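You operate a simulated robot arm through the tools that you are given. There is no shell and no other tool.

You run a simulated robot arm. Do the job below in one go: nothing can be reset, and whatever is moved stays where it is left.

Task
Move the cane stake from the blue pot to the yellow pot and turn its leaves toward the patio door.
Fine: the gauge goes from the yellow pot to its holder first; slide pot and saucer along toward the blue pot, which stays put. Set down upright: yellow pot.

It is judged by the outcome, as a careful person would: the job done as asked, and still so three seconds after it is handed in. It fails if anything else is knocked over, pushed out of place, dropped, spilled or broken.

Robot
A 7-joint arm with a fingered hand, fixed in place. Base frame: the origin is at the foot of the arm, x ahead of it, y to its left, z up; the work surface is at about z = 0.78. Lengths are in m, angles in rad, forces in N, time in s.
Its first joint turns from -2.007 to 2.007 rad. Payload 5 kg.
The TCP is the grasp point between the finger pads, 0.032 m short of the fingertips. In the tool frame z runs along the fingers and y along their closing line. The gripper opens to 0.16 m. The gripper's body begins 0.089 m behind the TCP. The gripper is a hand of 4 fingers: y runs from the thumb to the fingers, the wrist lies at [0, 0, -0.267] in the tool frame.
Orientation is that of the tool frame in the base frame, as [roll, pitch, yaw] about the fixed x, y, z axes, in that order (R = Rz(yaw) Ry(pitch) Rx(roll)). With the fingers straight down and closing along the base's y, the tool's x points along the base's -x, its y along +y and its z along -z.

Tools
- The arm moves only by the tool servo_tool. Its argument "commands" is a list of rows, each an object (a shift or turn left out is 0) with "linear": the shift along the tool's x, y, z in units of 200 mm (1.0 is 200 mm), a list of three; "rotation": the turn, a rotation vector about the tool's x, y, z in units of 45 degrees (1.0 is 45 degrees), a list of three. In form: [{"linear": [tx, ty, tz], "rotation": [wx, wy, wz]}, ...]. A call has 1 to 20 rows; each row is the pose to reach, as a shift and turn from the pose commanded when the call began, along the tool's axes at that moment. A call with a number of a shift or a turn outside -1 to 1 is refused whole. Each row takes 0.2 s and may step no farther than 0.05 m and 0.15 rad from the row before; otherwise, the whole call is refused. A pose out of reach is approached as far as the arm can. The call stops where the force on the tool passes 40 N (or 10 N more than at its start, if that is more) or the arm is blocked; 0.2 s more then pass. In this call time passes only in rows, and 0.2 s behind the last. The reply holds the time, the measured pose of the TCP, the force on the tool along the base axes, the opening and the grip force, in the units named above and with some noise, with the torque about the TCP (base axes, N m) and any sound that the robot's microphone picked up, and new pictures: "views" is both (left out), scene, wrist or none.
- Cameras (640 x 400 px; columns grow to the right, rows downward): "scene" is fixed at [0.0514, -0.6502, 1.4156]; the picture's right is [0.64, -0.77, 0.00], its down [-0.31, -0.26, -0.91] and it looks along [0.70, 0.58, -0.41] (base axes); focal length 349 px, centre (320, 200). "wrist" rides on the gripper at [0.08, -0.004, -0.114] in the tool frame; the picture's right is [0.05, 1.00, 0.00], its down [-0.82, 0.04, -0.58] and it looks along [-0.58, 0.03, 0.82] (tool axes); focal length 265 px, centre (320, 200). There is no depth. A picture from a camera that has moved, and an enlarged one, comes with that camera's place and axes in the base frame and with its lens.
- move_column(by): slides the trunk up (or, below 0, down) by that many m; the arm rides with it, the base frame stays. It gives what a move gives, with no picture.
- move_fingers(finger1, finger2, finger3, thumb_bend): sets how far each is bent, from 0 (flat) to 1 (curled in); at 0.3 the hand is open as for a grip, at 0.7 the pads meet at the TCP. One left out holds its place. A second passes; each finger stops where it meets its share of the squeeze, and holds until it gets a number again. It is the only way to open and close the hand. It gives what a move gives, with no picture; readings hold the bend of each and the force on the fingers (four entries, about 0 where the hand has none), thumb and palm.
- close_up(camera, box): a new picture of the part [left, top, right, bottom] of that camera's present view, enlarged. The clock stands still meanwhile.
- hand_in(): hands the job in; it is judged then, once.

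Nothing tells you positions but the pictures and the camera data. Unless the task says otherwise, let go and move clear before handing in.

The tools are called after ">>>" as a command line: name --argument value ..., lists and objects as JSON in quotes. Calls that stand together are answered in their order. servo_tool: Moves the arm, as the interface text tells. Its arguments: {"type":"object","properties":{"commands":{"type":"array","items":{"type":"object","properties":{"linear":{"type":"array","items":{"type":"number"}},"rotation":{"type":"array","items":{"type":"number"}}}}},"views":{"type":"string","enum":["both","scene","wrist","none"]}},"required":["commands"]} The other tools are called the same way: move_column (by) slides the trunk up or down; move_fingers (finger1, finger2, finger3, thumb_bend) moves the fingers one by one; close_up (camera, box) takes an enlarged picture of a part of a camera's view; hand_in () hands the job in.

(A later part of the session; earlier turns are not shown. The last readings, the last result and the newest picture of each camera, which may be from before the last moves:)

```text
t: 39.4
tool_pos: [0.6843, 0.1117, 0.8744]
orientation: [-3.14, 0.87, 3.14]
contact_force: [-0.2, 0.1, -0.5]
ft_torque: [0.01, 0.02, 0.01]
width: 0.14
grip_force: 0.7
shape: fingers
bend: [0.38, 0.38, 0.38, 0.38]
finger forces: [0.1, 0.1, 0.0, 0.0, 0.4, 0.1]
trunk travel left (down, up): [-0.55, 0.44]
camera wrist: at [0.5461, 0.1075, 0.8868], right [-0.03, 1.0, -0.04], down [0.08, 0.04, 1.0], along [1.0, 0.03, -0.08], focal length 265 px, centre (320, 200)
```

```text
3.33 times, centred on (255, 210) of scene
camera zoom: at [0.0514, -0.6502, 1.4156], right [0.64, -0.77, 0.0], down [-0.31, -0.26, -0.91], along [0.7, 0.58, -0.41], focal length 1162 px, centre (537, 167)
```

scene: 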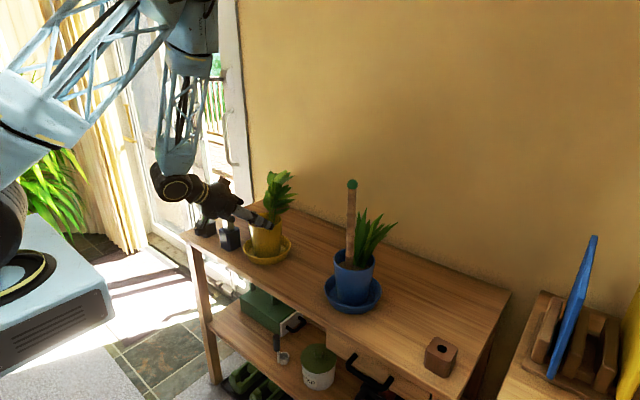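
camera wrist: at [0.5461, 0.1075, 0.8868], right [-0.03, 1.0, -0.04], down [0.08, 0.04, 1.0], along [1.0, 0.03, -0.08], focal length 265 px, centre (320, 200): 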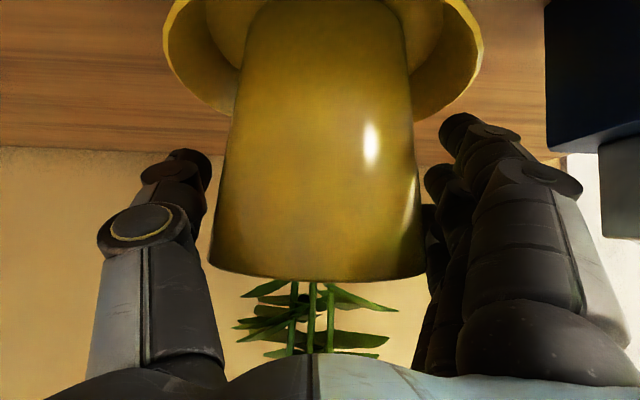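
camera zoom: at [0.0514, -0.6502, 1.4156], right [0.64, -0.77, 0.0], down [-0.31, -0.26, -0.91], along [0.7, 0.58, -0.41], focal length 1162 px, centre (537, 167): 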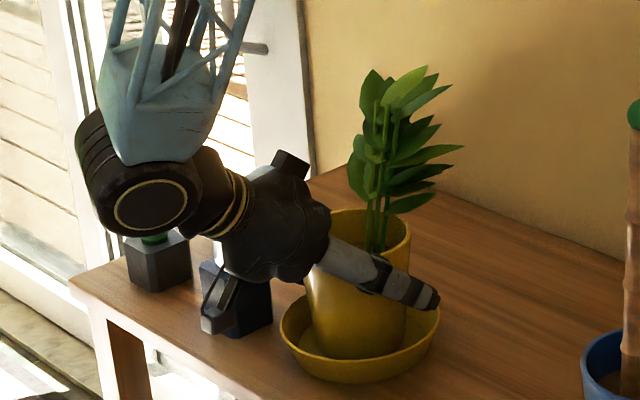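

The pot is centred in the grasp. I'll close all fingers and the thumb on the pot body.

>>> move_fingers --finger1 0.6 --finger2 0.6 --finger3 0.6 --thumb_bend 0.6

>>> close_up --camera "wrist" --box '[0, 0, 640, 400]'

>>> close_up --camera "scene" --box '[200, 150, 310, 270]'

```text
t: 40.4
tool_pos: [0.6833, 0.1103, 0.8725]
orientation: [-3.141, 0.871, 3.14]
contact_force: [1.0, 1.2, 0.3]
ft_torque: [0.34, 0.02, 0.02]
width: 0.1062
grip_force: 25.5
shape: fingers
bend: [0.46, 0.48, 0.48, 0.54]
finger forces: [7.0, 10.3, 9.4, 0.1, 24.9, 0.0]
trunk travel left (down, up): [-0.55, 0.44]
```

```text
1.00 times, centred on (320, 200) of wrist (not enlarged: the box is as wide or as high as the picture)
camera zoom: at [0.5457, 0.1076, 0.8869], right [-0.03, 1.0, -0.04], down [0.08, 0.04, 1.0], along [1.0, 0.03, -0.09], focal length 265 px, centre (320, 200)
```

zoom: 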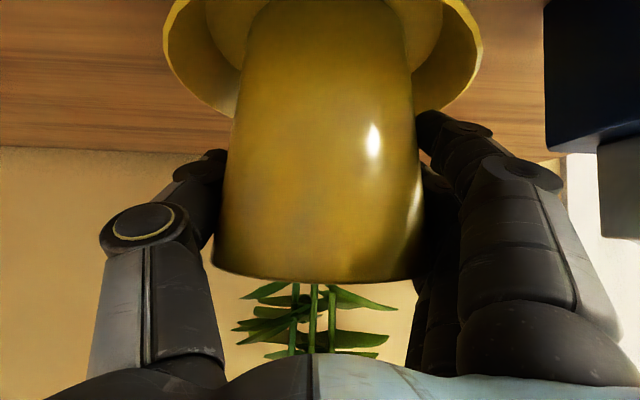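

```text
3.33 times, centred on (255, 210) of scene
camera zoom: at [0.0514, -0.6502, 1.4156], right [0.64, -0.77, 0.0], down [-0.31, -0.26, -0.91], along [0.7, 0.58, -0.41], focal length 1162 px, centre (537, 167)
```

zoom: 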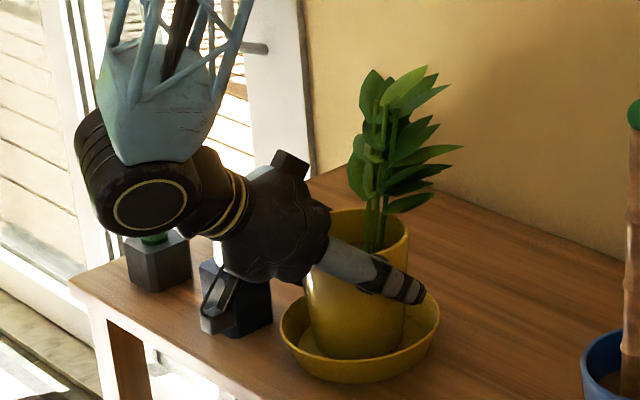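

I have a firm grip on the pot. I'll slide it slowly along the bench toward the blue pot, checking that the saucer comes along.

>>> servo_tool --commands '[{"linear": [0, -0.04, 0]}, {"linear": [0, -0.08, 0]}, {"linear": [0, -0.12, 0]}, {"linear": [0, -0.16, 0]}]' --views "wrist"

>>> close_up --camera "scene" --box '[200, 150, 340, 280]'

```text
t: 41.4
tool_pos: [0.6842, 0.0794, 0.8745]
orientation: [-3.14, 0.871, -3.141]
contact_force: [1.3, 1.9, 0.0]
ft_torque: [0.51, 0.02, 0.02]
width: 0.1063
grip_force: 25.2
shape: fingers
bend: [0.46, 0.48, 0.48, 0.55]
finger forces: [7.1, 10.3, 9.3, 0.1, 24.2, 0.1]
trunk travel left (down, up): [-0.55, 0.44]
camera wrist: at [0.5454, 0.076, 0.8866], right [-0.03, 1.0, -0.04], down [0.08, 0.04, 1.0], along [1.0, 0.03, -0.08], focal length 265 px, centre (320, 200)
```

wrist: 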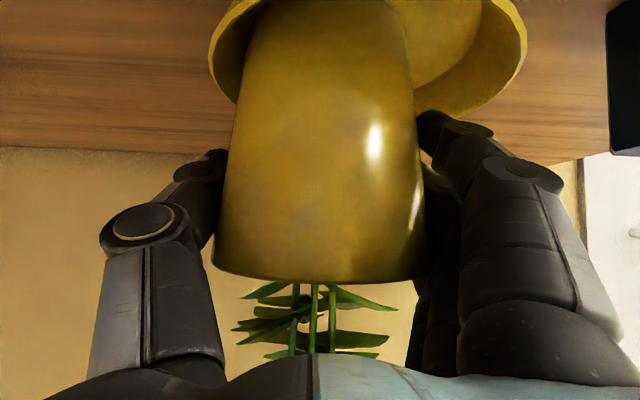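

```text
3.08 times, centred on (270, 215) of scene
camera zoom: at [0.0514, -0.6502, 1.4156], right [0.64, -0.77, 0.0], down [-0.31, -0.26, -0.91], along [0.7, 0.58, -0.41], focal length 1073 px, centre (474, 154)
```

zoom: 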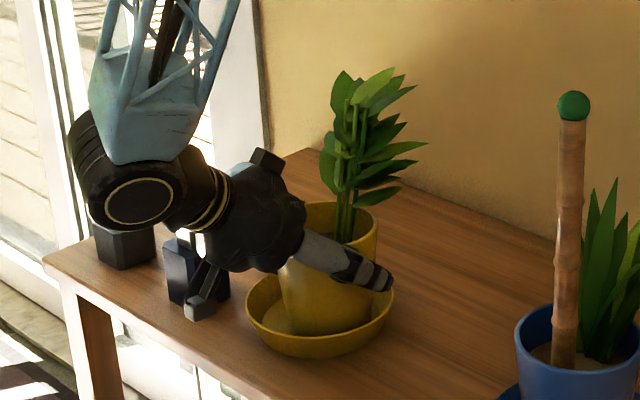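

The pot has slid to the near wall of its saucer and is starting to carry it along. I'll keep sliding gently.

>>> servo_tool --commands '[{"linear": [0, -0.05, 0]}, {"linear": [0, -0.1, 0]}, {"linear": [0, -0.15, 0]}, {"linear": [0, -0.2, 0]}, {"linear": [0, -0.25, 0]}, {"linear": [0, -0.3, 0]}, {"linear": [0, -0.35, 0]}, {"linear": [0, -0.4, 0]}]' --views "both"

>>> close_up --camera "scene" --box '[200, 150, 400, 320]'

```text
t: 43.2
tool_pos: [0.6834, -0.0007, 0.8744]
orientation: [-3.141, 0.871, 3.141]
contact_force: [-0.9, 1.3, 1.4]
ft_torque: [0.49, 0.09, 0.05]
width: 0.1062
grip_force: 24.9
shape: fingers
bend: [0.46, 0.48, 0.48, 0.55]
finger forces: [6.8, 9.9, 9.3, 0.0, 24.4, 0.0]
trunk travel left (down, up): [-0.55, 0.44]
camera wrist: at [0.5456, -0.0045, 0.8867], right [-0.03, 1.0, -0.04], down [0.08, 0.04, 1.0], along [1.0, 0.03, -0.09], focal length 265 px, centre (320, 200)
```

scene: 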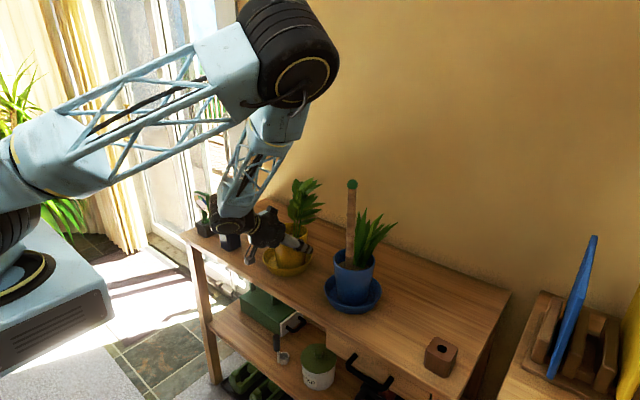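
wrist: 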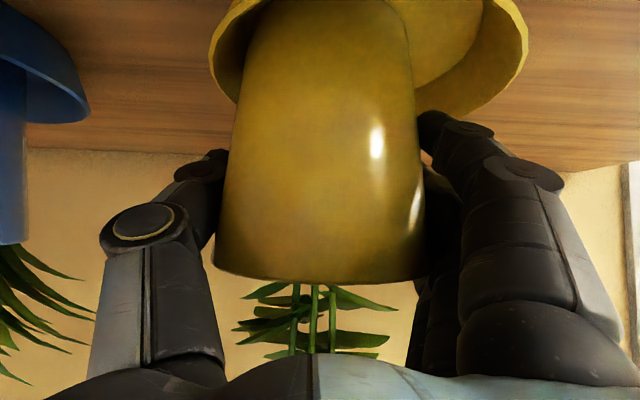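

```text
2.35 times, centred on (300, 235) of scene
camera zoom: at [0.0514, -0.6502, 1.4156], right [0.64, -0.77, 0.0], down [-0.31, -0.26, -0.91], along [0.7, 0.58, -0.41], focal length 820 px, centre (367, 118)
```

zoom: 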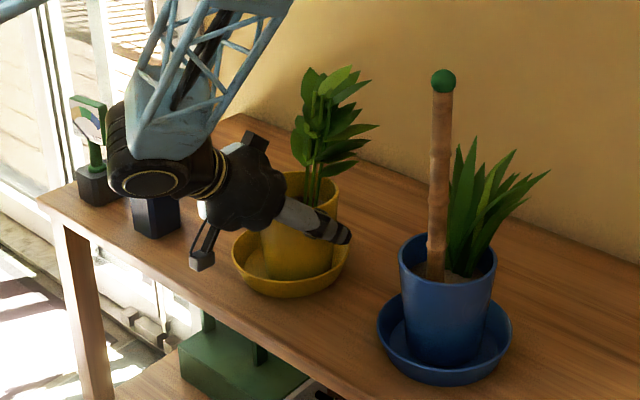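

The saucer is now about 8–9 cm closer to the blue pot, which hasn't been touched. I'll slide the pot back to the middle of its saucer, then begin turning it counter-clockwise in place.

>>> servo_tool --commands '[{"linear": [0, 0.045, 0]}, {"linear": [0, 0.09, 0]}, {"linear": [0, 0.13, 0]}]' --views "wrist"

>>> close_up --camera "scene" --box '[220, 160, 340, 290]'

```text
t: 44.0
tool_pos: [0.6833, 0.0246, 0.8745]
orientation: [-3.139, 0.87, 3.138]
contact_force: [0.3, -2.6, 0.5]
ft_torque: [0.09, 0.05, -0.05]
width: 0.1059
grip_force: 24.4
shape: fingers
bend: [0.46, 0.48, 0.49, 0.55]
finger forces: [6.2, 9.2, 8.3, 0.0, 25.5, 0.0]
trunk travel left (down, up): [-0.55, 0.44]
camera wrist: at [0.5454, 0.0214, 0.8867], right [-0.03, 1.0, -0.04], down [0.08, 0.04, 1.0], along [1.0, 0.03, -0.08], focal length 265 px, centre (320, 200)
```

wrist: 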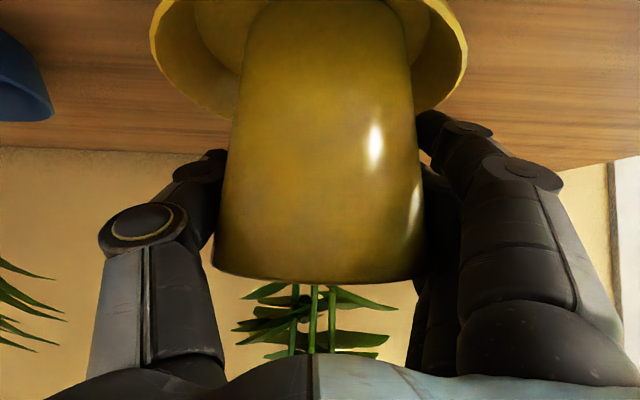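

```text
3.08 times, centred on (280, 225) of scene
camera zoom: at [0.0514, -0.6502, 1.4156], right [0.64, -0.77, 0.0], down [-0.31, -0.26, -0.91], along [0.7, 0.58, -0.41], focal length 1073 px, centre (443, 123)
```

zoom: 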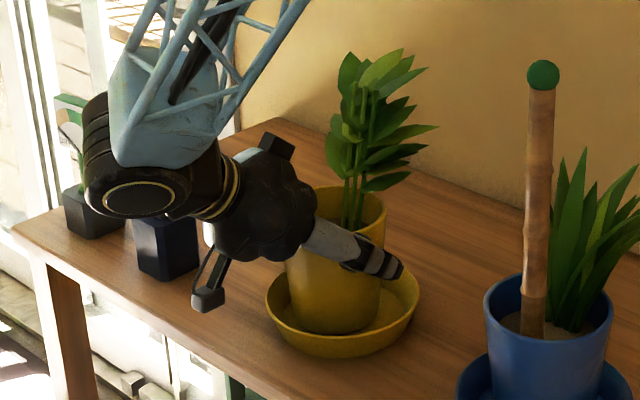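

The pot is back near the saucer's middle. I'll begin the turn: counter-clockwise about the pot's axis in small steps.

>>> servo_tool --commands '[{"linear": [0, -0.01, 0], "rotation": [-0.0974, 0, -0.082]}, {"linear": [0, -0.02, 0], "rotation": [-0.1948, 0, -0.164]}, {"linear": [0, -0.02, 0], "rotation": [-0.2922, 0, -0.246]}, {"linear": [0, -0.02, 0], "rotation": [-0.3896, 0, -0.328]}]' --views "both"

>>> close_up --camera "scene" --box '[220, 160, 340, 290]'

```text
t: 45.0
tool_pos: [0.684, 0.0218, 0.8749]
orientation: [3.14, 0.87, -2.74]
contact_force: [1.4, -0.5, -0.1]
ft_torque: [0.23, 0.09, -0.07]
width: 0.1065
grip_force: 24.2
shape: fingers
bend: [0.46, 0.48, 0.49, 0.55]
finger forces: [6.3, 9.4, 8.5, 0.0, 24.4, 0.1]
trunk travel left (down, up): [-0.55, 0.44]
camera wrist: at [0.5581, -0.0361, 0.8868], right [-0.42, 0.91, -0.04], down [0.06, 0.07, 1.0], along [0.91, 0.42, -0.08], focal length 265 px, centre (320, 200)
```

scene: 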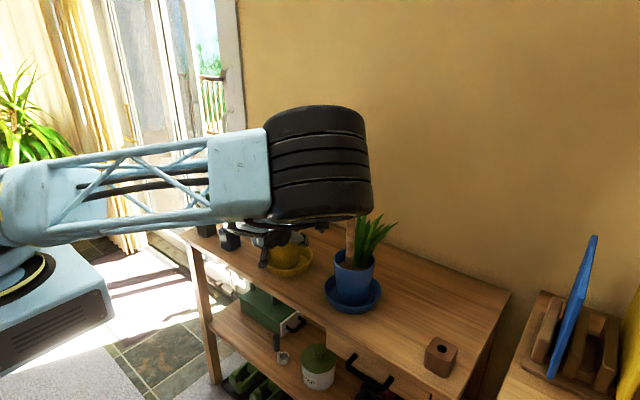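
wrist: 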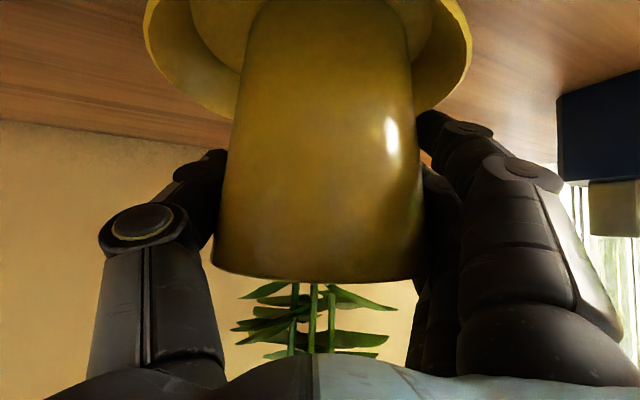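

```text
3.08 times, centred on (280, 225) of scene
camera zoom: at [0.0514, -0.6502, 1.4156], right [0.64, -0.77, 0.0], down [-0.31, -0.26, -0.91], along [0.7, 0.58, -0.41], focal length 1073 px, centre (443, 123)
```

zoom: 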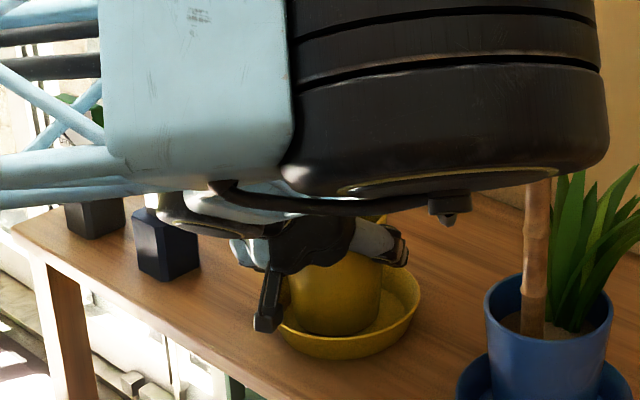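

The turn works: the pot follows the hand. The elbow has swung low on the near side though, so I'll go on in small steps and watch that it stays away from the cane.

>>> servo_tool --commands '[{"rotation": [-0.0974, 0, -0.082]}]' --views "both"

```text
t: 45.4
tool_pos: [0.6827, 0.0216, 0.8738]
orientation: [-3.141, 0.871, -2.64]
contact_force: [1.8, -0.6, 1.2]
ft_torque: [0.33, 0.16, -0.14]
width: 0.1061
grip_force: 24.4
shape: fingers
bend: [0.46, 0.48, 0.49, 0.55]
finger forces: [6.7, 9.5, 8.1, 0.2, 24.6, 0.0]
trunk travel left (down, up): [-0.55, 0.44]
camera wrist: at [0.5644, -0.0484, 0.8867], right [-0.51, 0.86, -0.04], down [0.05, 0.08, 1.0], along [0.86, 0.5, -0.08], focal length 265 px, centre (320, 200)
```

scene: 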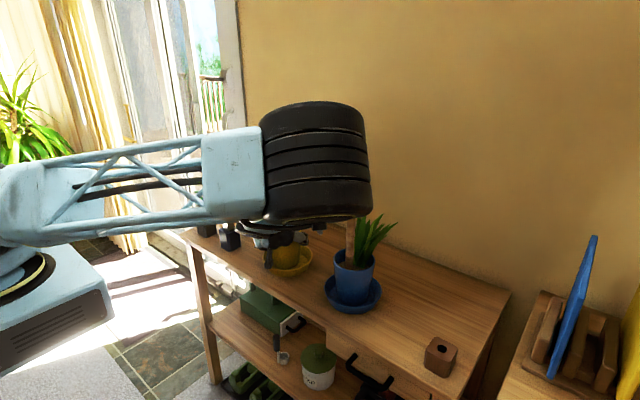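
wrist: 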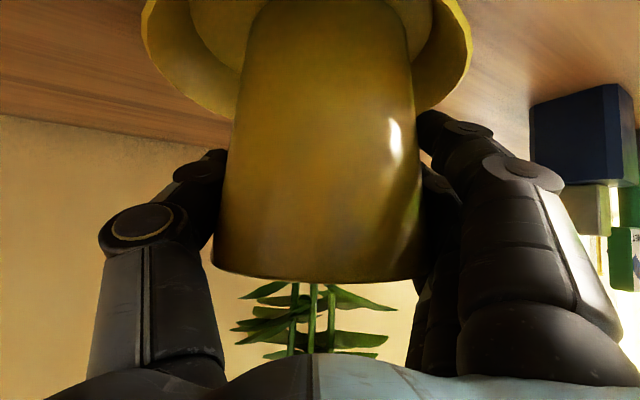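

The elbow barely moved on that step. I'll keep turning in small steps.

>>> servo_tool --commands '[{"rotation": [-0.0974, 0, -0.082]}, {"rotation": [-0.1948, 0, -0.164]}]' --views "both"

```text
t: 46.0
tool_pos: [0.6822, 0.0235, 0.8747]
orientation: [3.141, 0.871, -2.439]
contact_force: [3.1, 1.1, 0.6]
ft_torque: [0.33, 0.2, -0.12]
width: 0.1063
grip_force: 24.2
shape: fingers
bend: [0.46, 0.48, 0.49, 0.55]
finger forces: [6.9, 9.8, 8.4, 0.2, 23.9, 0.0]
trunk travel left (down, up): [-0.55, 0.44]
camera wrist: at [0.5806, -0.0699, 0.8867], right [-0.67, 0.74, -0.04], down [0.04, 0.09, 1.0], along [0.74, 0.67, -0.08], focal length 265 px, centre (320, 200)
```

scene: 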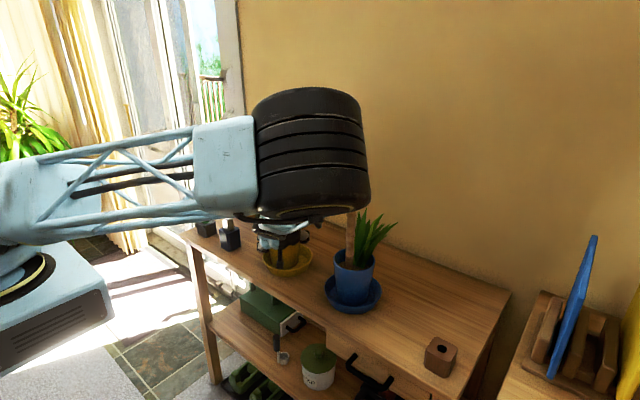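
wrist: 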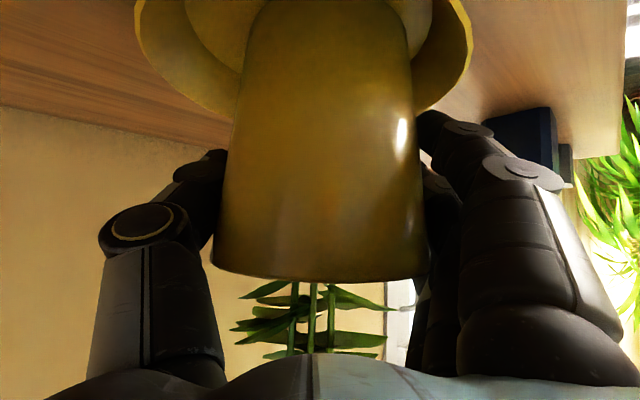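

The pot has turned about 40° so far and everything remains clear. I'll continue another 0.2 rad.

>>> servo_tool --commands '[{"rotation": [-0.0974, 0, -0.082]}, {"rotation": [-0.1948, 0, -0.164]}]' --views "both"

>>> close_up --camera "scene" --box '[200, 150, 400, 310]'

```text
t: 46.6
tool_pos: [0.6836, 0.0225, 0.8741]
orientation: [3.141, 0.871, -2.24]
contact_force: [1.6, 2.5, 2.8]
ft_torque: [0.3, 0.32, -0.13]
width: 0.1063
grip_force: 24.2
shape: fingers
bend: [0.46, 0.48, 0.49, 0.55]
finger forces: [7.1, 9.8, 8.4, 0.0, 23.2, 0.1]
trunk travel left (down, up): [-0.55, 0.44]
camera wrist: at [0.6011, -0.089, 0.8866], right [-0.8, 0.59, -0.04], down [0.02, 0.09, 1.0], along [0.59, 0.8, -0.08], focal length 265 px, centre (320, 200)
```

scene: 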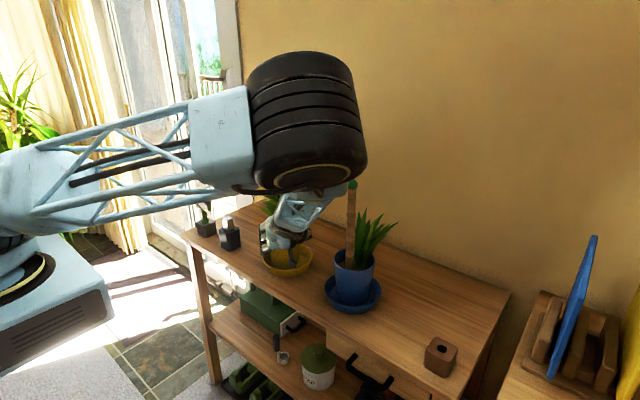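
wrist: 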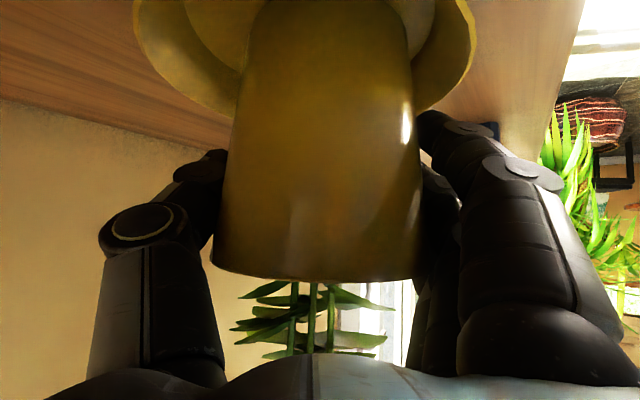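

```text
2.50 times, centred on (300, 230) of scene
camera zoom: at [0.0514, -0.6502, 1.4156], right [0.64, -0.77, 0.0], down [-0.31, -0.26, -0.91], along [0.7, 0.58, -0.41], focal length 872 px, centre (370, 125)
```

zoom: 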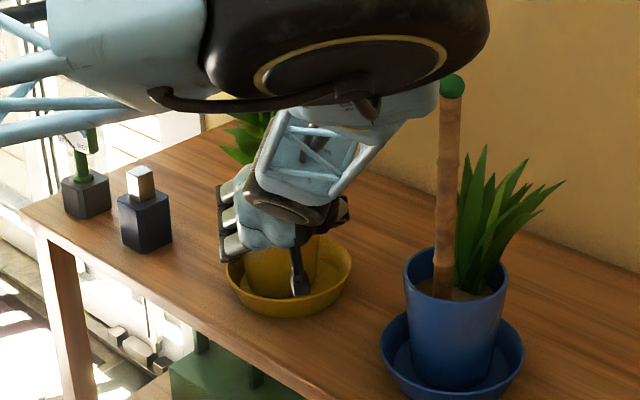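

At about 52° of turn, the forearm looks to pass in front of the cane with roughly 8 cm or more to spare. I'll go one more small step and check again.

>>> servo_tool --commands '[{"rotation": [-0.0974, 0, -0.082]}]' --views "both"

>>> close_up --camera "scene" --box '[240, 80, 400, 300]'

```text
t: 47.0
tool_pos: [0.6838, 0.0217, 0.8741]
orientation: [-3.142, 0.871, -2.141]
contact_force: [3.2, 2.9, 2.9]
ft_torque: [0.22, 0.28, -0.13]
width: 0.1059
grip_force: 24.2
shape: fingers
bend: [0.46, 0.48, 0.49, 0.55]
finger forces: [6.8, 9.5, 8.3, 0.0, 24.1, 0.0]
trunk travel left (down, up): [-0.55, 0.44]
camera wrist: at [0.6122, -0.0966, 0.8866], right [-0.86, 0.51, -0.04], down [0.01, 0.09, 1.0], along [0.51, 0.85, -0.08], focal length 265 px, centre (320, 200)
```

scene: 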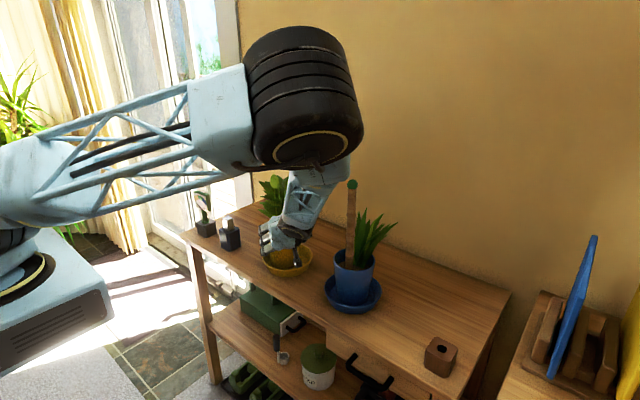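
wrist: 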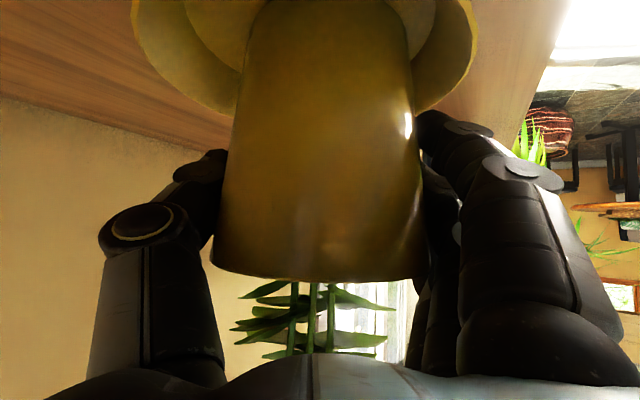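

```text
1.82 times, centred on (320, 190) of scene
camera zoom: at [0.0514, -0.6502, 1.4156], right [0.64, -0.77, 0.0], down [-0.31, -0.26, -0.91], along [0.7, 0.58, -0.41], focal length 634 px, centre (320, 218)
```

zoom: 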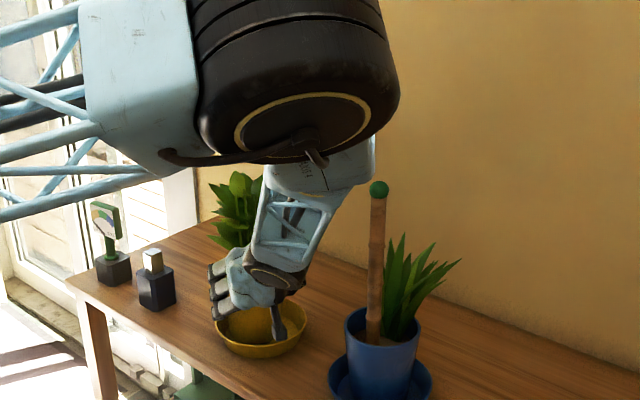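

At 57° turned, the wrist camera sees the patio door straight behind the leaves and a little to the right. I'll go one more 0.1 rad and then regrip rather than bring the wrist any closer to the cane.

>>> servo_tool --commands '[{"rotation": [-0.0974, 0, -0.082]}]' --views "both"

>>> close_up --camera "scene" --box '[240, 150, 400, 300]'

>>> close_up --camera "wrist" --box '[200, 240, 480, 400]'

```text
t: 47.4
tool_pos: [0.6821, 0.0215, 0.8746]
orientation: [3.141, 0.872, -2.04]
contact_force: [1.6, 3.5, 1.2]
ft_torque: [0.17, 0.25, -0.11]
width: 0.1059
grip_force: 24.3
shape: fingers
bend: [0.46, 0.48, 0.49, 0.55]
finger forces: [6.9, 9.4, 8.2, 0.0, 23.7, 0.0]
trunk travel left (down, up): [-0.55, 0.44]
camera wrist: at [0.6246, -0.1032, 0.8867], right [-0.91, 0.42, -0.04], down [0.0, 0.09, 1.0], along [0.42, 0.9, -0.08], focal length 265 px, centre (320, 200)
```

scene: 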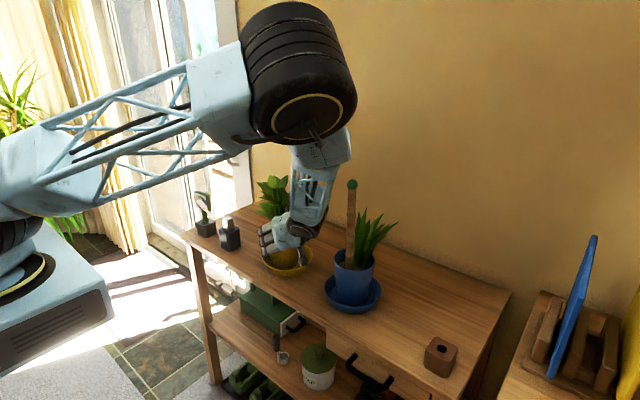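
wrist: 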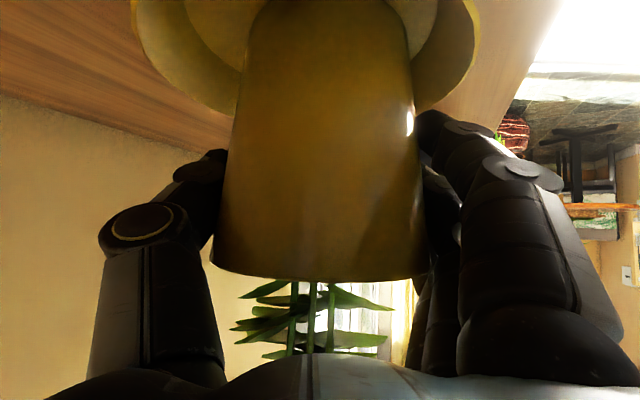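

```text
2.67 times, centred on (320, 225) of scene
camera zoom: at [0.0514, -0.6502, 1.4156], right [0.64, -0.77, 0.0], down [-0.31, -0.26, -0.91], along [0.7, 0.58, -0.41], focal length 930 px, centre (320, 133)
```

zoom: 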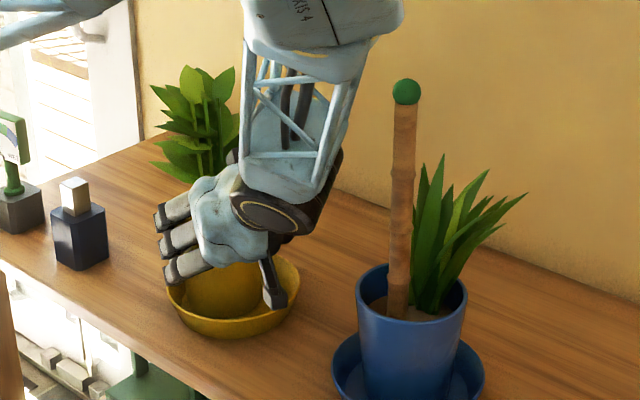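

```text
2.29 times, centred on (340, 320) of wrist
camera zoom: at [0.6246, -0.1032, 0.8867], right [-0.91, 0.42, -0.04], down [0.0, 0.09, 1.0], along [0.42, 0.9, -0.08], focal length 607 px, centre (274, -74)
```

zoom: 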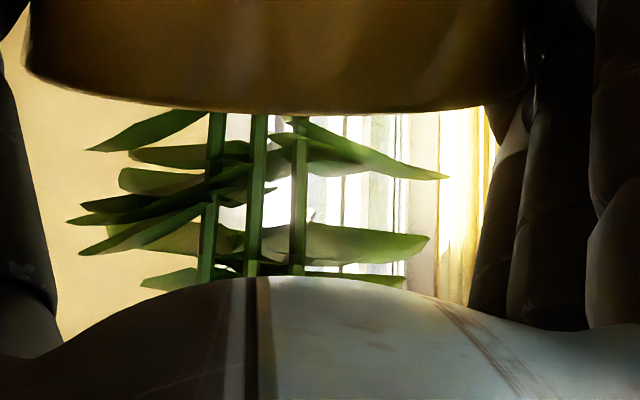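

The wrist view shows the door spanning about 56° to 81° azimuth from the pot, with the leaves now near 63°. There are about 4 cm between the wrist and the cane, so I'll add a last careful 0.1 rad.

>>> servo_tool --commands '[{"rotation": [-0.0487, 0, -0.041]}, {"rotation": [-0.0974, 0, -0.082]}]' --views "both"

>>> close_up --camera "scene" --box '[240, 150, 400, 300]'

```text
t: 48.0
tool_pos: [0.6841, 0.0226, 0.874]
orientation: [-3.139, 0.871, -1.939]
contact_force: [1.8, 2.2, -0.6]
ft_torque: [0.15, 0.3, -0.12]
width: 0.1062
grip_force: 24.1
shape: fingers
bend: [0.46, 0.48, 0.49, 0.55]
finger forces: [7.1, 9.6, 8.2, 0.1, 22.9, 0.0]
trunk travel left (down, up): [-0.55, 0.44]
camera wrist: at [0.6377, -0.1086, 0.8869], right [-0.94, 0.33, -0.04], down [-0.01, 0.09, 1.0], along [0.33, 0.94, -0.09], focal length 265 px, centre (320, 200)
```

scene: 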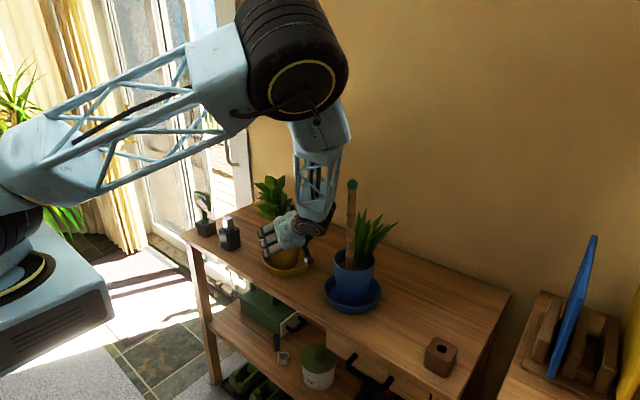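
wrist: 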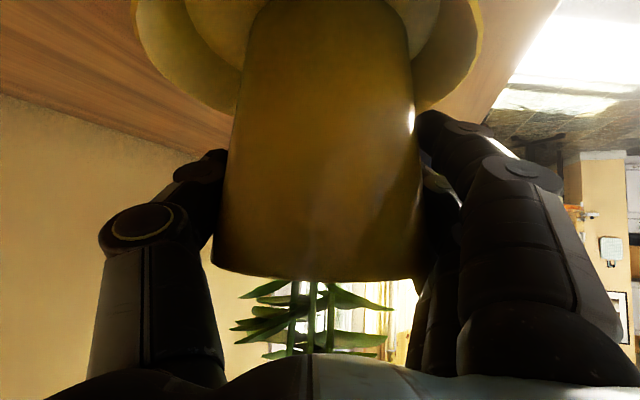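

```text
2.67 times, centred on (320, 225) of scene
camera zoom: at [0.0514, -0.6502, 1.4156], right [0.64, -0.77, 0.0], down [-0.31, -0.26, -0.91], along [0.7, 0.58, -0.41], focal length 930 px, centre (320, 133)
```

zoom: 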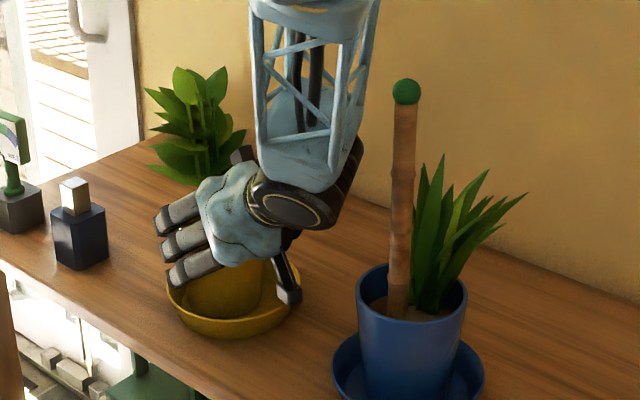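

The leaves now face the door at about 69°. I'll release the pot, swing the open hand back around it away from the cane, and then retreat.

>>> move_fingers --finger1 0.38 --finger2 0.38 --finger3 0.38 --thumb_bend 0.38

>>> servo_tool --commands '[{"rotation": [0.0974, 0, 0.082]}, {"rotation": [0.1948, 0, 0.164]}, {"rotation": [0.2922, 0, 0.246]}, {"rotation": [0.3896, 0, 0.328]}, {"rotation": [0.487, 0, 0.41]}]' --views "both"

```text
t: 49.0
tool_pos: [0.6836, 0.0214, 0.8742]
orientation: [3.141, 0.872, -1.94]
contact_force: [1.5, -0.8, -0.4]
ft_torque: [0.02, 0.0, -0.02]
width: 0.1386
grip_force: 0.1
shape: fingers
bend: [0.38, 0.38, 0.38, 0.38]
finger forces: [0.1, 0.0, 0.0, 0.0, 0.1, 0.1]
trunk travel left (down, up): [-0.55, 0.44]
```

```text
t: 50.2
tool_pos: [0.6844, 0.0216, 0.8752]
orientation: [3.141, 0.87, -2.442]
contact_force: [-1.7, 1.4, 0.0]
ft_torque: [-0.1, -0.08, 0.06]
width: 0.1385
grip_force: 0.7
shape: fingers
bend: [0.38, 0.38, 0.37, 0.38]
finger forces: [0.0, 0.0, 2.0, 0.0, 0.1, 0.1]
trunk travel left (down, up): [-0.55, 0.44]
camera wrist: at [0.5805, -0.07, 0.8868], right [-0.67, 0.74, -0.04], down [0.04, 0.09, 1.0], along [0.74, 0.66, -0.08], focal length 265 px, centre (320, 200)
```

scene: 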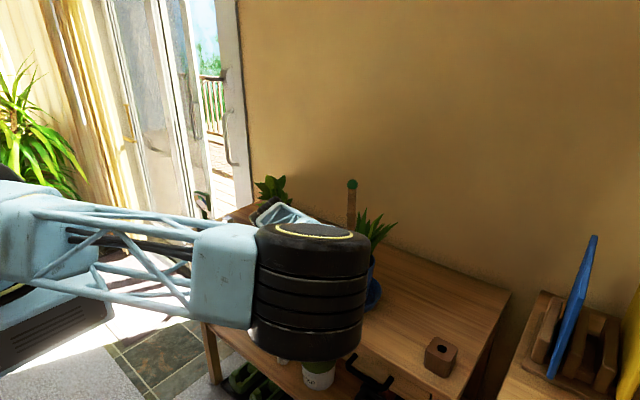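
wrist: 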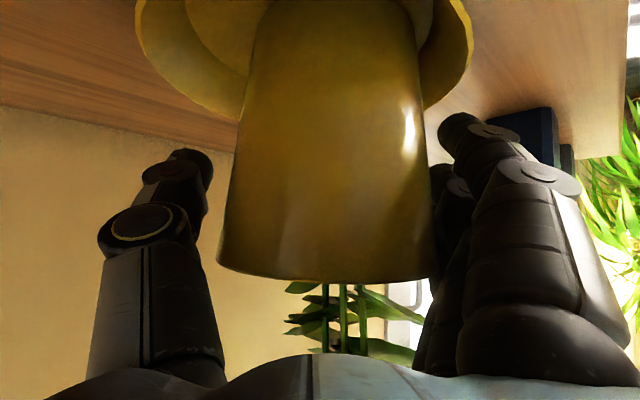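

Finger 3 brushed a leaf lightly (about 2 N). I'll turn the hand back a little to take that off, then withdraw horizontally from the pot.

>>> servo_tool --commands '[{"rotation": [-0.0974, 0, -0.082]}, {"rotation": [-0.1461, 0, -0.123]}]' --views "scene"

```text
t: 50.8
tool_pos: [0.6831, 0.0217, 0.8735]
orientation: [-3.14, 0.87, -2.291]
contact_force: [-0.3, 0.2, -0.6]
ft_torque: [0.0, -0.02, 0.01]
width: 0.1388
grip_force: 0.0
shape: fingers
bend: [0.38, 0.38, 0.38, 0.38]
finger forces: [0.0, 0.0, 0.0, 0.0, 0.0, 0.0]
trunk travel left (down, up): [-0.55, 0.44]
```

scene: 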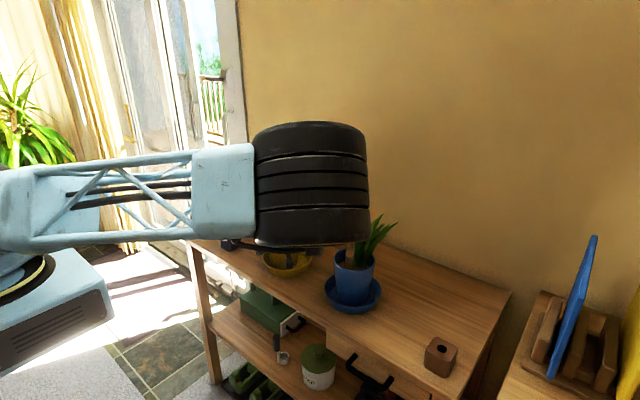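

Contact is cleared. Now I'll withdraw horizontally, then up.

>>> servo_tool --commands '[{"linear": [0.075, 0, -0.089]}, {"linear": [0.15, 0, -0.178]}, {"linear": [0.2258, 0, -0.2674]}, {"linear": [0.124, 0, -0.353]}, {"linear": [0.022, 0, -0.439]}, {"linear": [-0.08, 0, -0.525]}]' --views "both"

```text
t: 52.2
tool_pos: [0.6372, -0.0284, 0.9547]
orientation: [-3.141, 0.871, -2.292]
contact_force: [0.1, 0.0, -0.1]
ft_torque: [0.0, 0.03, 0.03]
width: 0.139
grip_force: 0.1
shape: fingers
bend: [0.38, 0.38, 0.38, 0.38]
finger forces: [0.0, 0.0, 0.0, 0.0, 0.0, 0.0]
trunk travel left (down, up): [-0.55, 0.44]
camera wrist: at [0.5494, -0.1357, 0.9664], right [-0.77, 0.63, -0.04], down [0.02, 0.09, 1.0], along [0.63, 0.77, -0.08], focal length 265 px, centre (320, 200)
```

scene: 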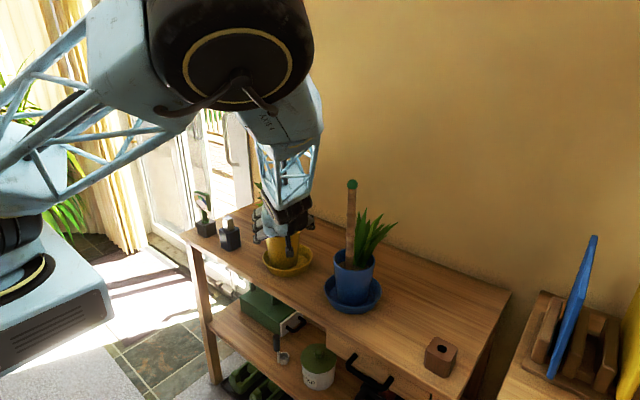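
wrist: 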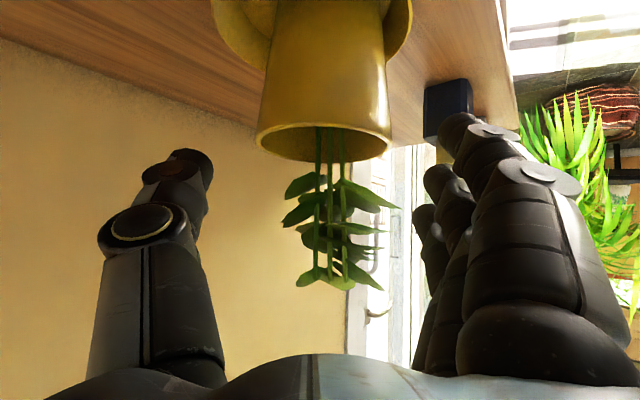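

The hand is clear of the yellow pot. I'll back off and go up, then turn the hand back to straight ahead to look down on both pots.

>>> servo_tool --commands '[{"linear": [-0.052, 0, -0.197]}, {"linear": [-0.105, 0, -0.393]}, {"linear": [-0.157, 0, -0.59]}]' --views "none"

>>> servo_tool --commands '[{"rotation": [0.0, 0.15, 0.0]}, {"rotation": [0.0, 0.3, 0.0]}, {"rotation": [0.0, 0.45, 0.0]}]' --views "scene"

```text
t: 53.0
tool_pos: [0.5912, -0.0793, 1.0562]
orientation: [-3.139, 0.873, -2.289]
contact_force: [-0.4, -0.5, 2.1]
ft_torque: [-0.09, 0.12, -0.02]
width: 0.1389
grip_force: 0.2
shape: fingers
bend: [0.38, 0.38, 0.38, 0.38]
finger forces: [0.0, 0.0, 0.0, 0.0, 0.0, 0.1]
trunk travel left (down, up): [-0.55, 0.44]
```

```text
t: 53.8
tool_pos: [0.5902, -0.0821, 1.0547]
orientation: [3.141, 0.518, -2.291]
contact_force: [0.5, -0.2, -0.4]
ft_torque: [-0.03, 0.0, 0.0]
width: 0.1386
grip_force: 0.1
shape: fingers
bend: [0.38, 0.38, 0.38, 0.38]
finger forces: [0.0, 0.0, 0.0, 0.1, 0.1, 0.1]
trunk travel left (down, up): [-0.55, 0.44]
```

scene: 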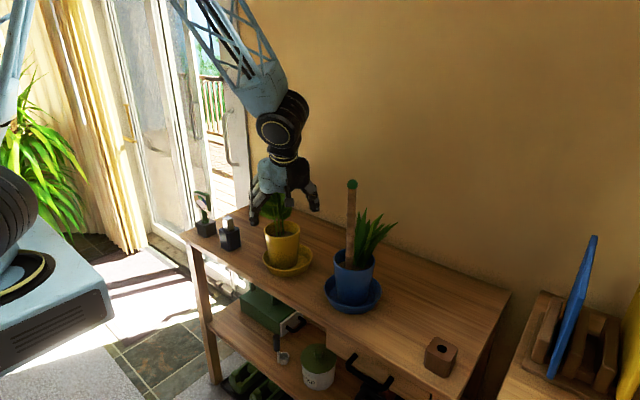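

>>> servo_tool --commands '[{"linear": [-0.03, 0, -0.05], "rotation": [0.089, 0, 0.157]}, {"linear": [-0.06, 0, -0.1], "rotation": [0.179, 0, 0.314]}, {"linear": [-0.09, 0, -0.15], "rotation": [0.268, 0, 0.47]}, {"linear": [-0.12, 0, -0.2], "rotation": [0.357, 0, 0.627]}, {"linear": [-0.15, 0, -0.25], "rotation": [0.447, 0, 0.784]}, {"linear": [-0.18, 0, -0.3], "rotation": [0.536, 0, 0.941]}]' --views "none"

>>> servo_tool --commands '[{"rotation": [0.0, 0.15, 0.0]}, {"rotation": [0.0, 0.3, 0.0]}]' --views "both"

```text
t: 55.2
tool_pos: [0.5921, -0.0806, 1.124]
orientation: [-3.141, 0.519, 3.141]
contact_force: [0.1, -0.2, 1.0]
ft_torque: [-0.01, 0.01, 0.01]
width: 0.1393
grip_force: 0.1
shape: fingers
bend: [0.38, 0.38, 0.38, 0.38]
finger forces: [0.0, 0.0, 0.1, 0.0, 0.0, 0.0]
trunk travel left (down, up): [-0.55, 0.44]
```

```text
t: 55.8
tool_pos: [0.593, -0.0797, 1.1247]
orientation: [3.141, 0.28, -3.14]
contact_force: [0.3, -0.1, -0.6]
ft_torque: [-0.01, 0.03, 0.0]
width: 0.1394
grip_force: 0.0
shape: fingers
bend: [0.38, 0.38, 0.38, 0.38]
finger forces: [0.1, 0.1, 0.0, 0.0, 0.1, 0.1]
trunk travel left (down, up): [-0.55, 0.44]
camera wrist: at [0.4846, -0.0848, 1.2112], right [-0.05, 1.0, -0.02], down [0.62, 0.04, 0.78], along [0.78, 0.03, -0.62], focal length 265 px, centre (320, 200)
```

scene: 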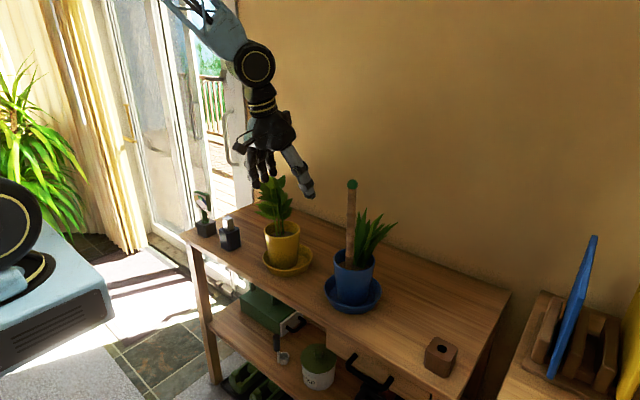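
wrist: 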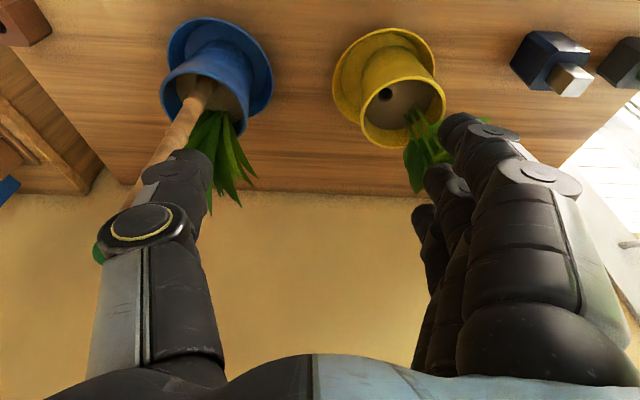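

Both pots are in view with the hole in the yellow pot's soil visible. I'll zoom in on each.

>>> close_up --camera "wrist" --box '[320, 20, 480, 200]'

>>> close_up --camera "wrist" --box '[90, 10, 290, 270]'

>>> close_up --camera "scene" --box '[230, 160, 400, 320]'

```text
2.22 times, centred on (400, 110) of wrist
camera zoom: at [0.4846, -0.0848, 1.2112], right [-0.05, 1.0, -0.02], down [0.62, 0.04, 0.78], along [0.78, 0.03, -0.62], focal length 590 px, centre (142, 400)
```

zoom: 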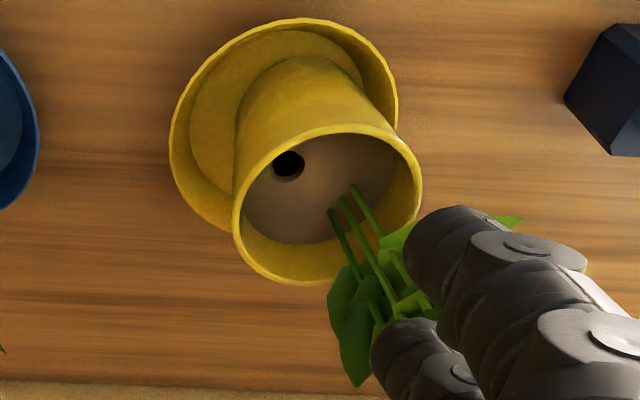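

```text
1.54 times, centred on (190, 140) of wrist
camera zoom: at [0.4846, -0.0848, 1.2112], right [-0.05, 1.0, -0.02], down [0.62, 0.04, 0.78], along [0.78, 0.03, -0.62], focal length 408 px, centre (520, 292)
```

zoom: 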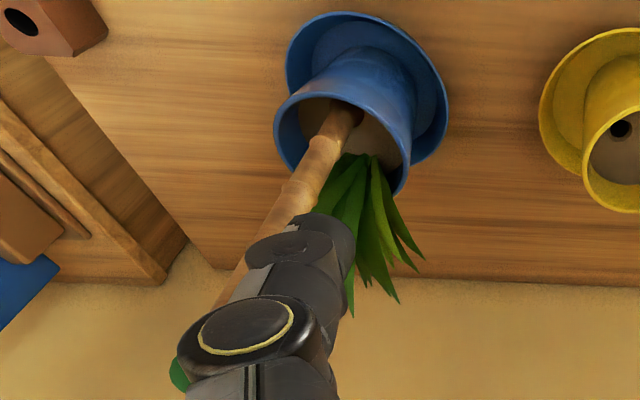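

```text
2.50 times, centred on (315, 240) of scene
camera zoom: at [0.0514, -0.6502, 1.4156], right [0.64, -0.77, 0.0], down [-0.31, -0.26, -0.91], along [0.7, 0.58, -0.41], focal length 872 px, centre (332, 100)
```

zoom: 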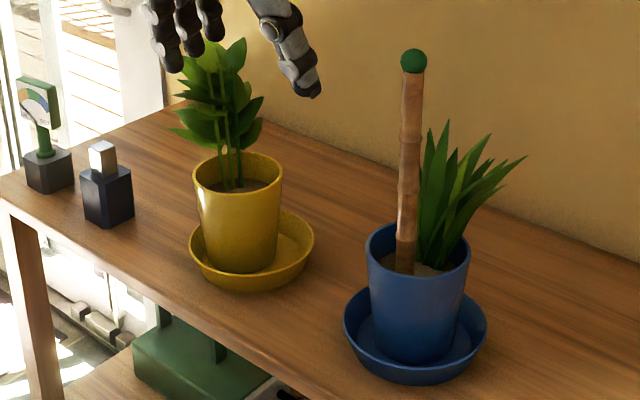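

The leaves face about 65° while the door's middle is nearer 72–75°, so I'll retrace my path, regrip, and add about 11° more. First, back to the approach pose.

>>> servo_tool --commands '[{"rotation": [0.0, -0.15, 0.0]}, {"rotation": [0.0, -0.3, 0.0]}]' --views "none"

>>> servo_tool --commands '[{"linear": [0.03, -0.001, 0.05], "rotation": [-0.089, 0, -0.157]}, {"linear": [0.06, -0.002, 0.1], "rotation": [-0.179, 0, -0.314]}, {"linear": [0.09, -0.003, 0.15], "rotation": [-0.268, 0, -0.47]}, {"linear": [0.12, -0.004, 0.2], "rotation": [-0.357, 0, -0.627]}, {"linear": [0.15, -0.006, 0.25], "rotation": [-0.447, 0, -0.784]}, {"linear": [0.182, -0.0075, 0.299], "rotation": [-0.536, 0, -0.941]}]' --views "none"

>>> servo_tool --commands '[{"rotation": [0.0, -0.15, 0.0]}, {"rotation": [0.0, -0.3, 0.0]}, {"rotation": [0.0, -0.45, 0.0]}]' --views "both"

```text
t: 56.4
tool_pos: [0.5908, -0.0837, 1.1236]
orientation: [-3.139, 0.517, -3.141]
contact_force: [0.0, -0.4, -0.2]
ft_torque: [0.0, -0.01, -0.01]
width: 0.1389
grip_force: 0.0
shape: fingers
bend: [0.38, 0.38, 0.38, 0.38]
finger forces: [0.0, 0.0, 0.1, 0.0, 0.1, 0.1]
trunk travel left (down, up): [-0.55, 0.44]
```

```text
t: 57.8
tool_pos: [0.5904, -0.0829, 1.0541]
orientation: [-3.142, 0.519, -2.289]
contact_force: [0.6, 0.9, 0.2]
ft_torque: [0.01, -0.02, 0.01]
width: 0.1392
grip_force: 0.0
shape: fingers
bend: [0.38, 0.38, 0.38, 0.38]
finger forces: [0.0, 0.0, 0.0, 0.0, 0.0, 0.0]
trunk travel left (down, up): [-0.55, 0.44]
```

```text
t: 58.6
tool_pos: [0.5912, -0.0835, 1.055]
orientation: [-3.14, 0.872, -2.29]
contact_force: [0.2, 0.9, -0.1]
ft_torque: [-0.02, -0.03, -0.01]
width: 0.1391
grip_force: 0.0
shape: fingers
bend: [0.38, 0.38, 0.38, 0.38]
finger forces: [0.0, 0.1, 0.1, 0.0, 0.1, 0.1]
trunk travel left (down, up): [-0.55, 0.44]
camera wrist: at [0.5023, -0.1904, 1.0668], right [-0.77, 0.63, -0.04], down [0.02, 0.09, 1.0], along [0.64, 0.77, -0.08], focal length 265 px, centre (320, 200)
```

scene: 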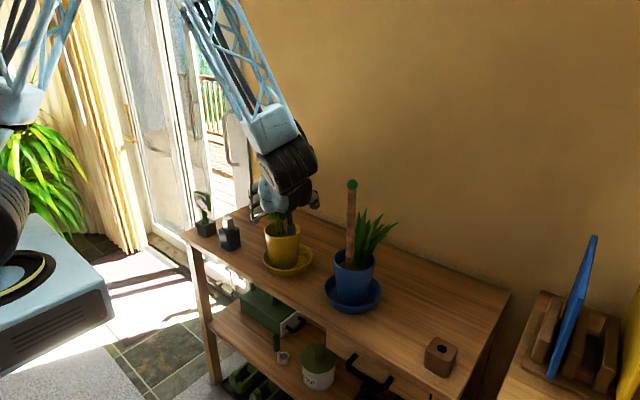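
wrist: 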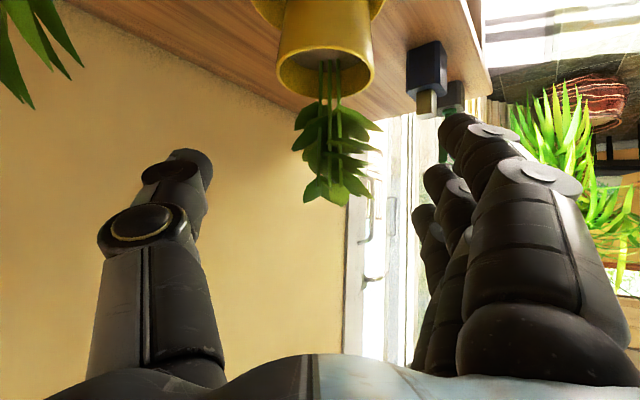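

>>> servo_tool --commands '[{"linear": [0.051, 0.003, 0.199]}, {"linear": [0.102, 0.005, 0.397]}, {"linear": [0.1525, 0.008, 0.596]}]' --views "wrist"

```text
t: 59.4
tool_pos: [0.6374, -0.0297, 0.9524]
orientation: [3.14, 0.872, -2.289]
contact_force: [-0.6, 0.3, -0.4]
ft_torque: [-0.02, -0.01, 0.05]
width: 0.1391
grip_force: 0.0
shape: fingers
bend: [0.38, 0.38, 0.38, 0.38]
finger forces: [0.0, 0.0, 0.0, 0.0, 0.0, 0.0]
trunk travel left (down, up): [-0.55, 0.44]
camera wrist: at [0.5493, -0.1369, 0.9658], right [-0.77, 0.63, -0.04], down [0.02, 0.09, 1.0], along [0.63, 0.77, -0.08], focal length 265 px, centre (320, 200)
```

wrist: 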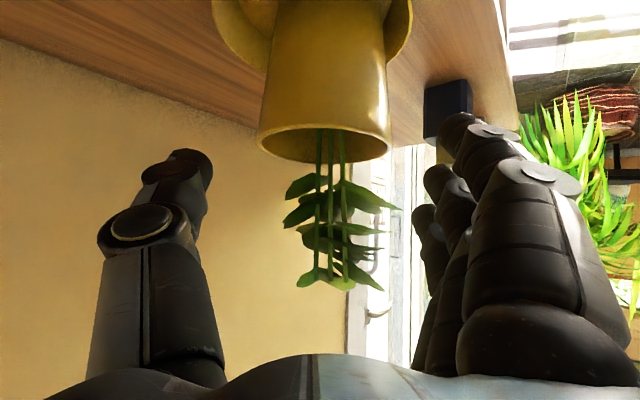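

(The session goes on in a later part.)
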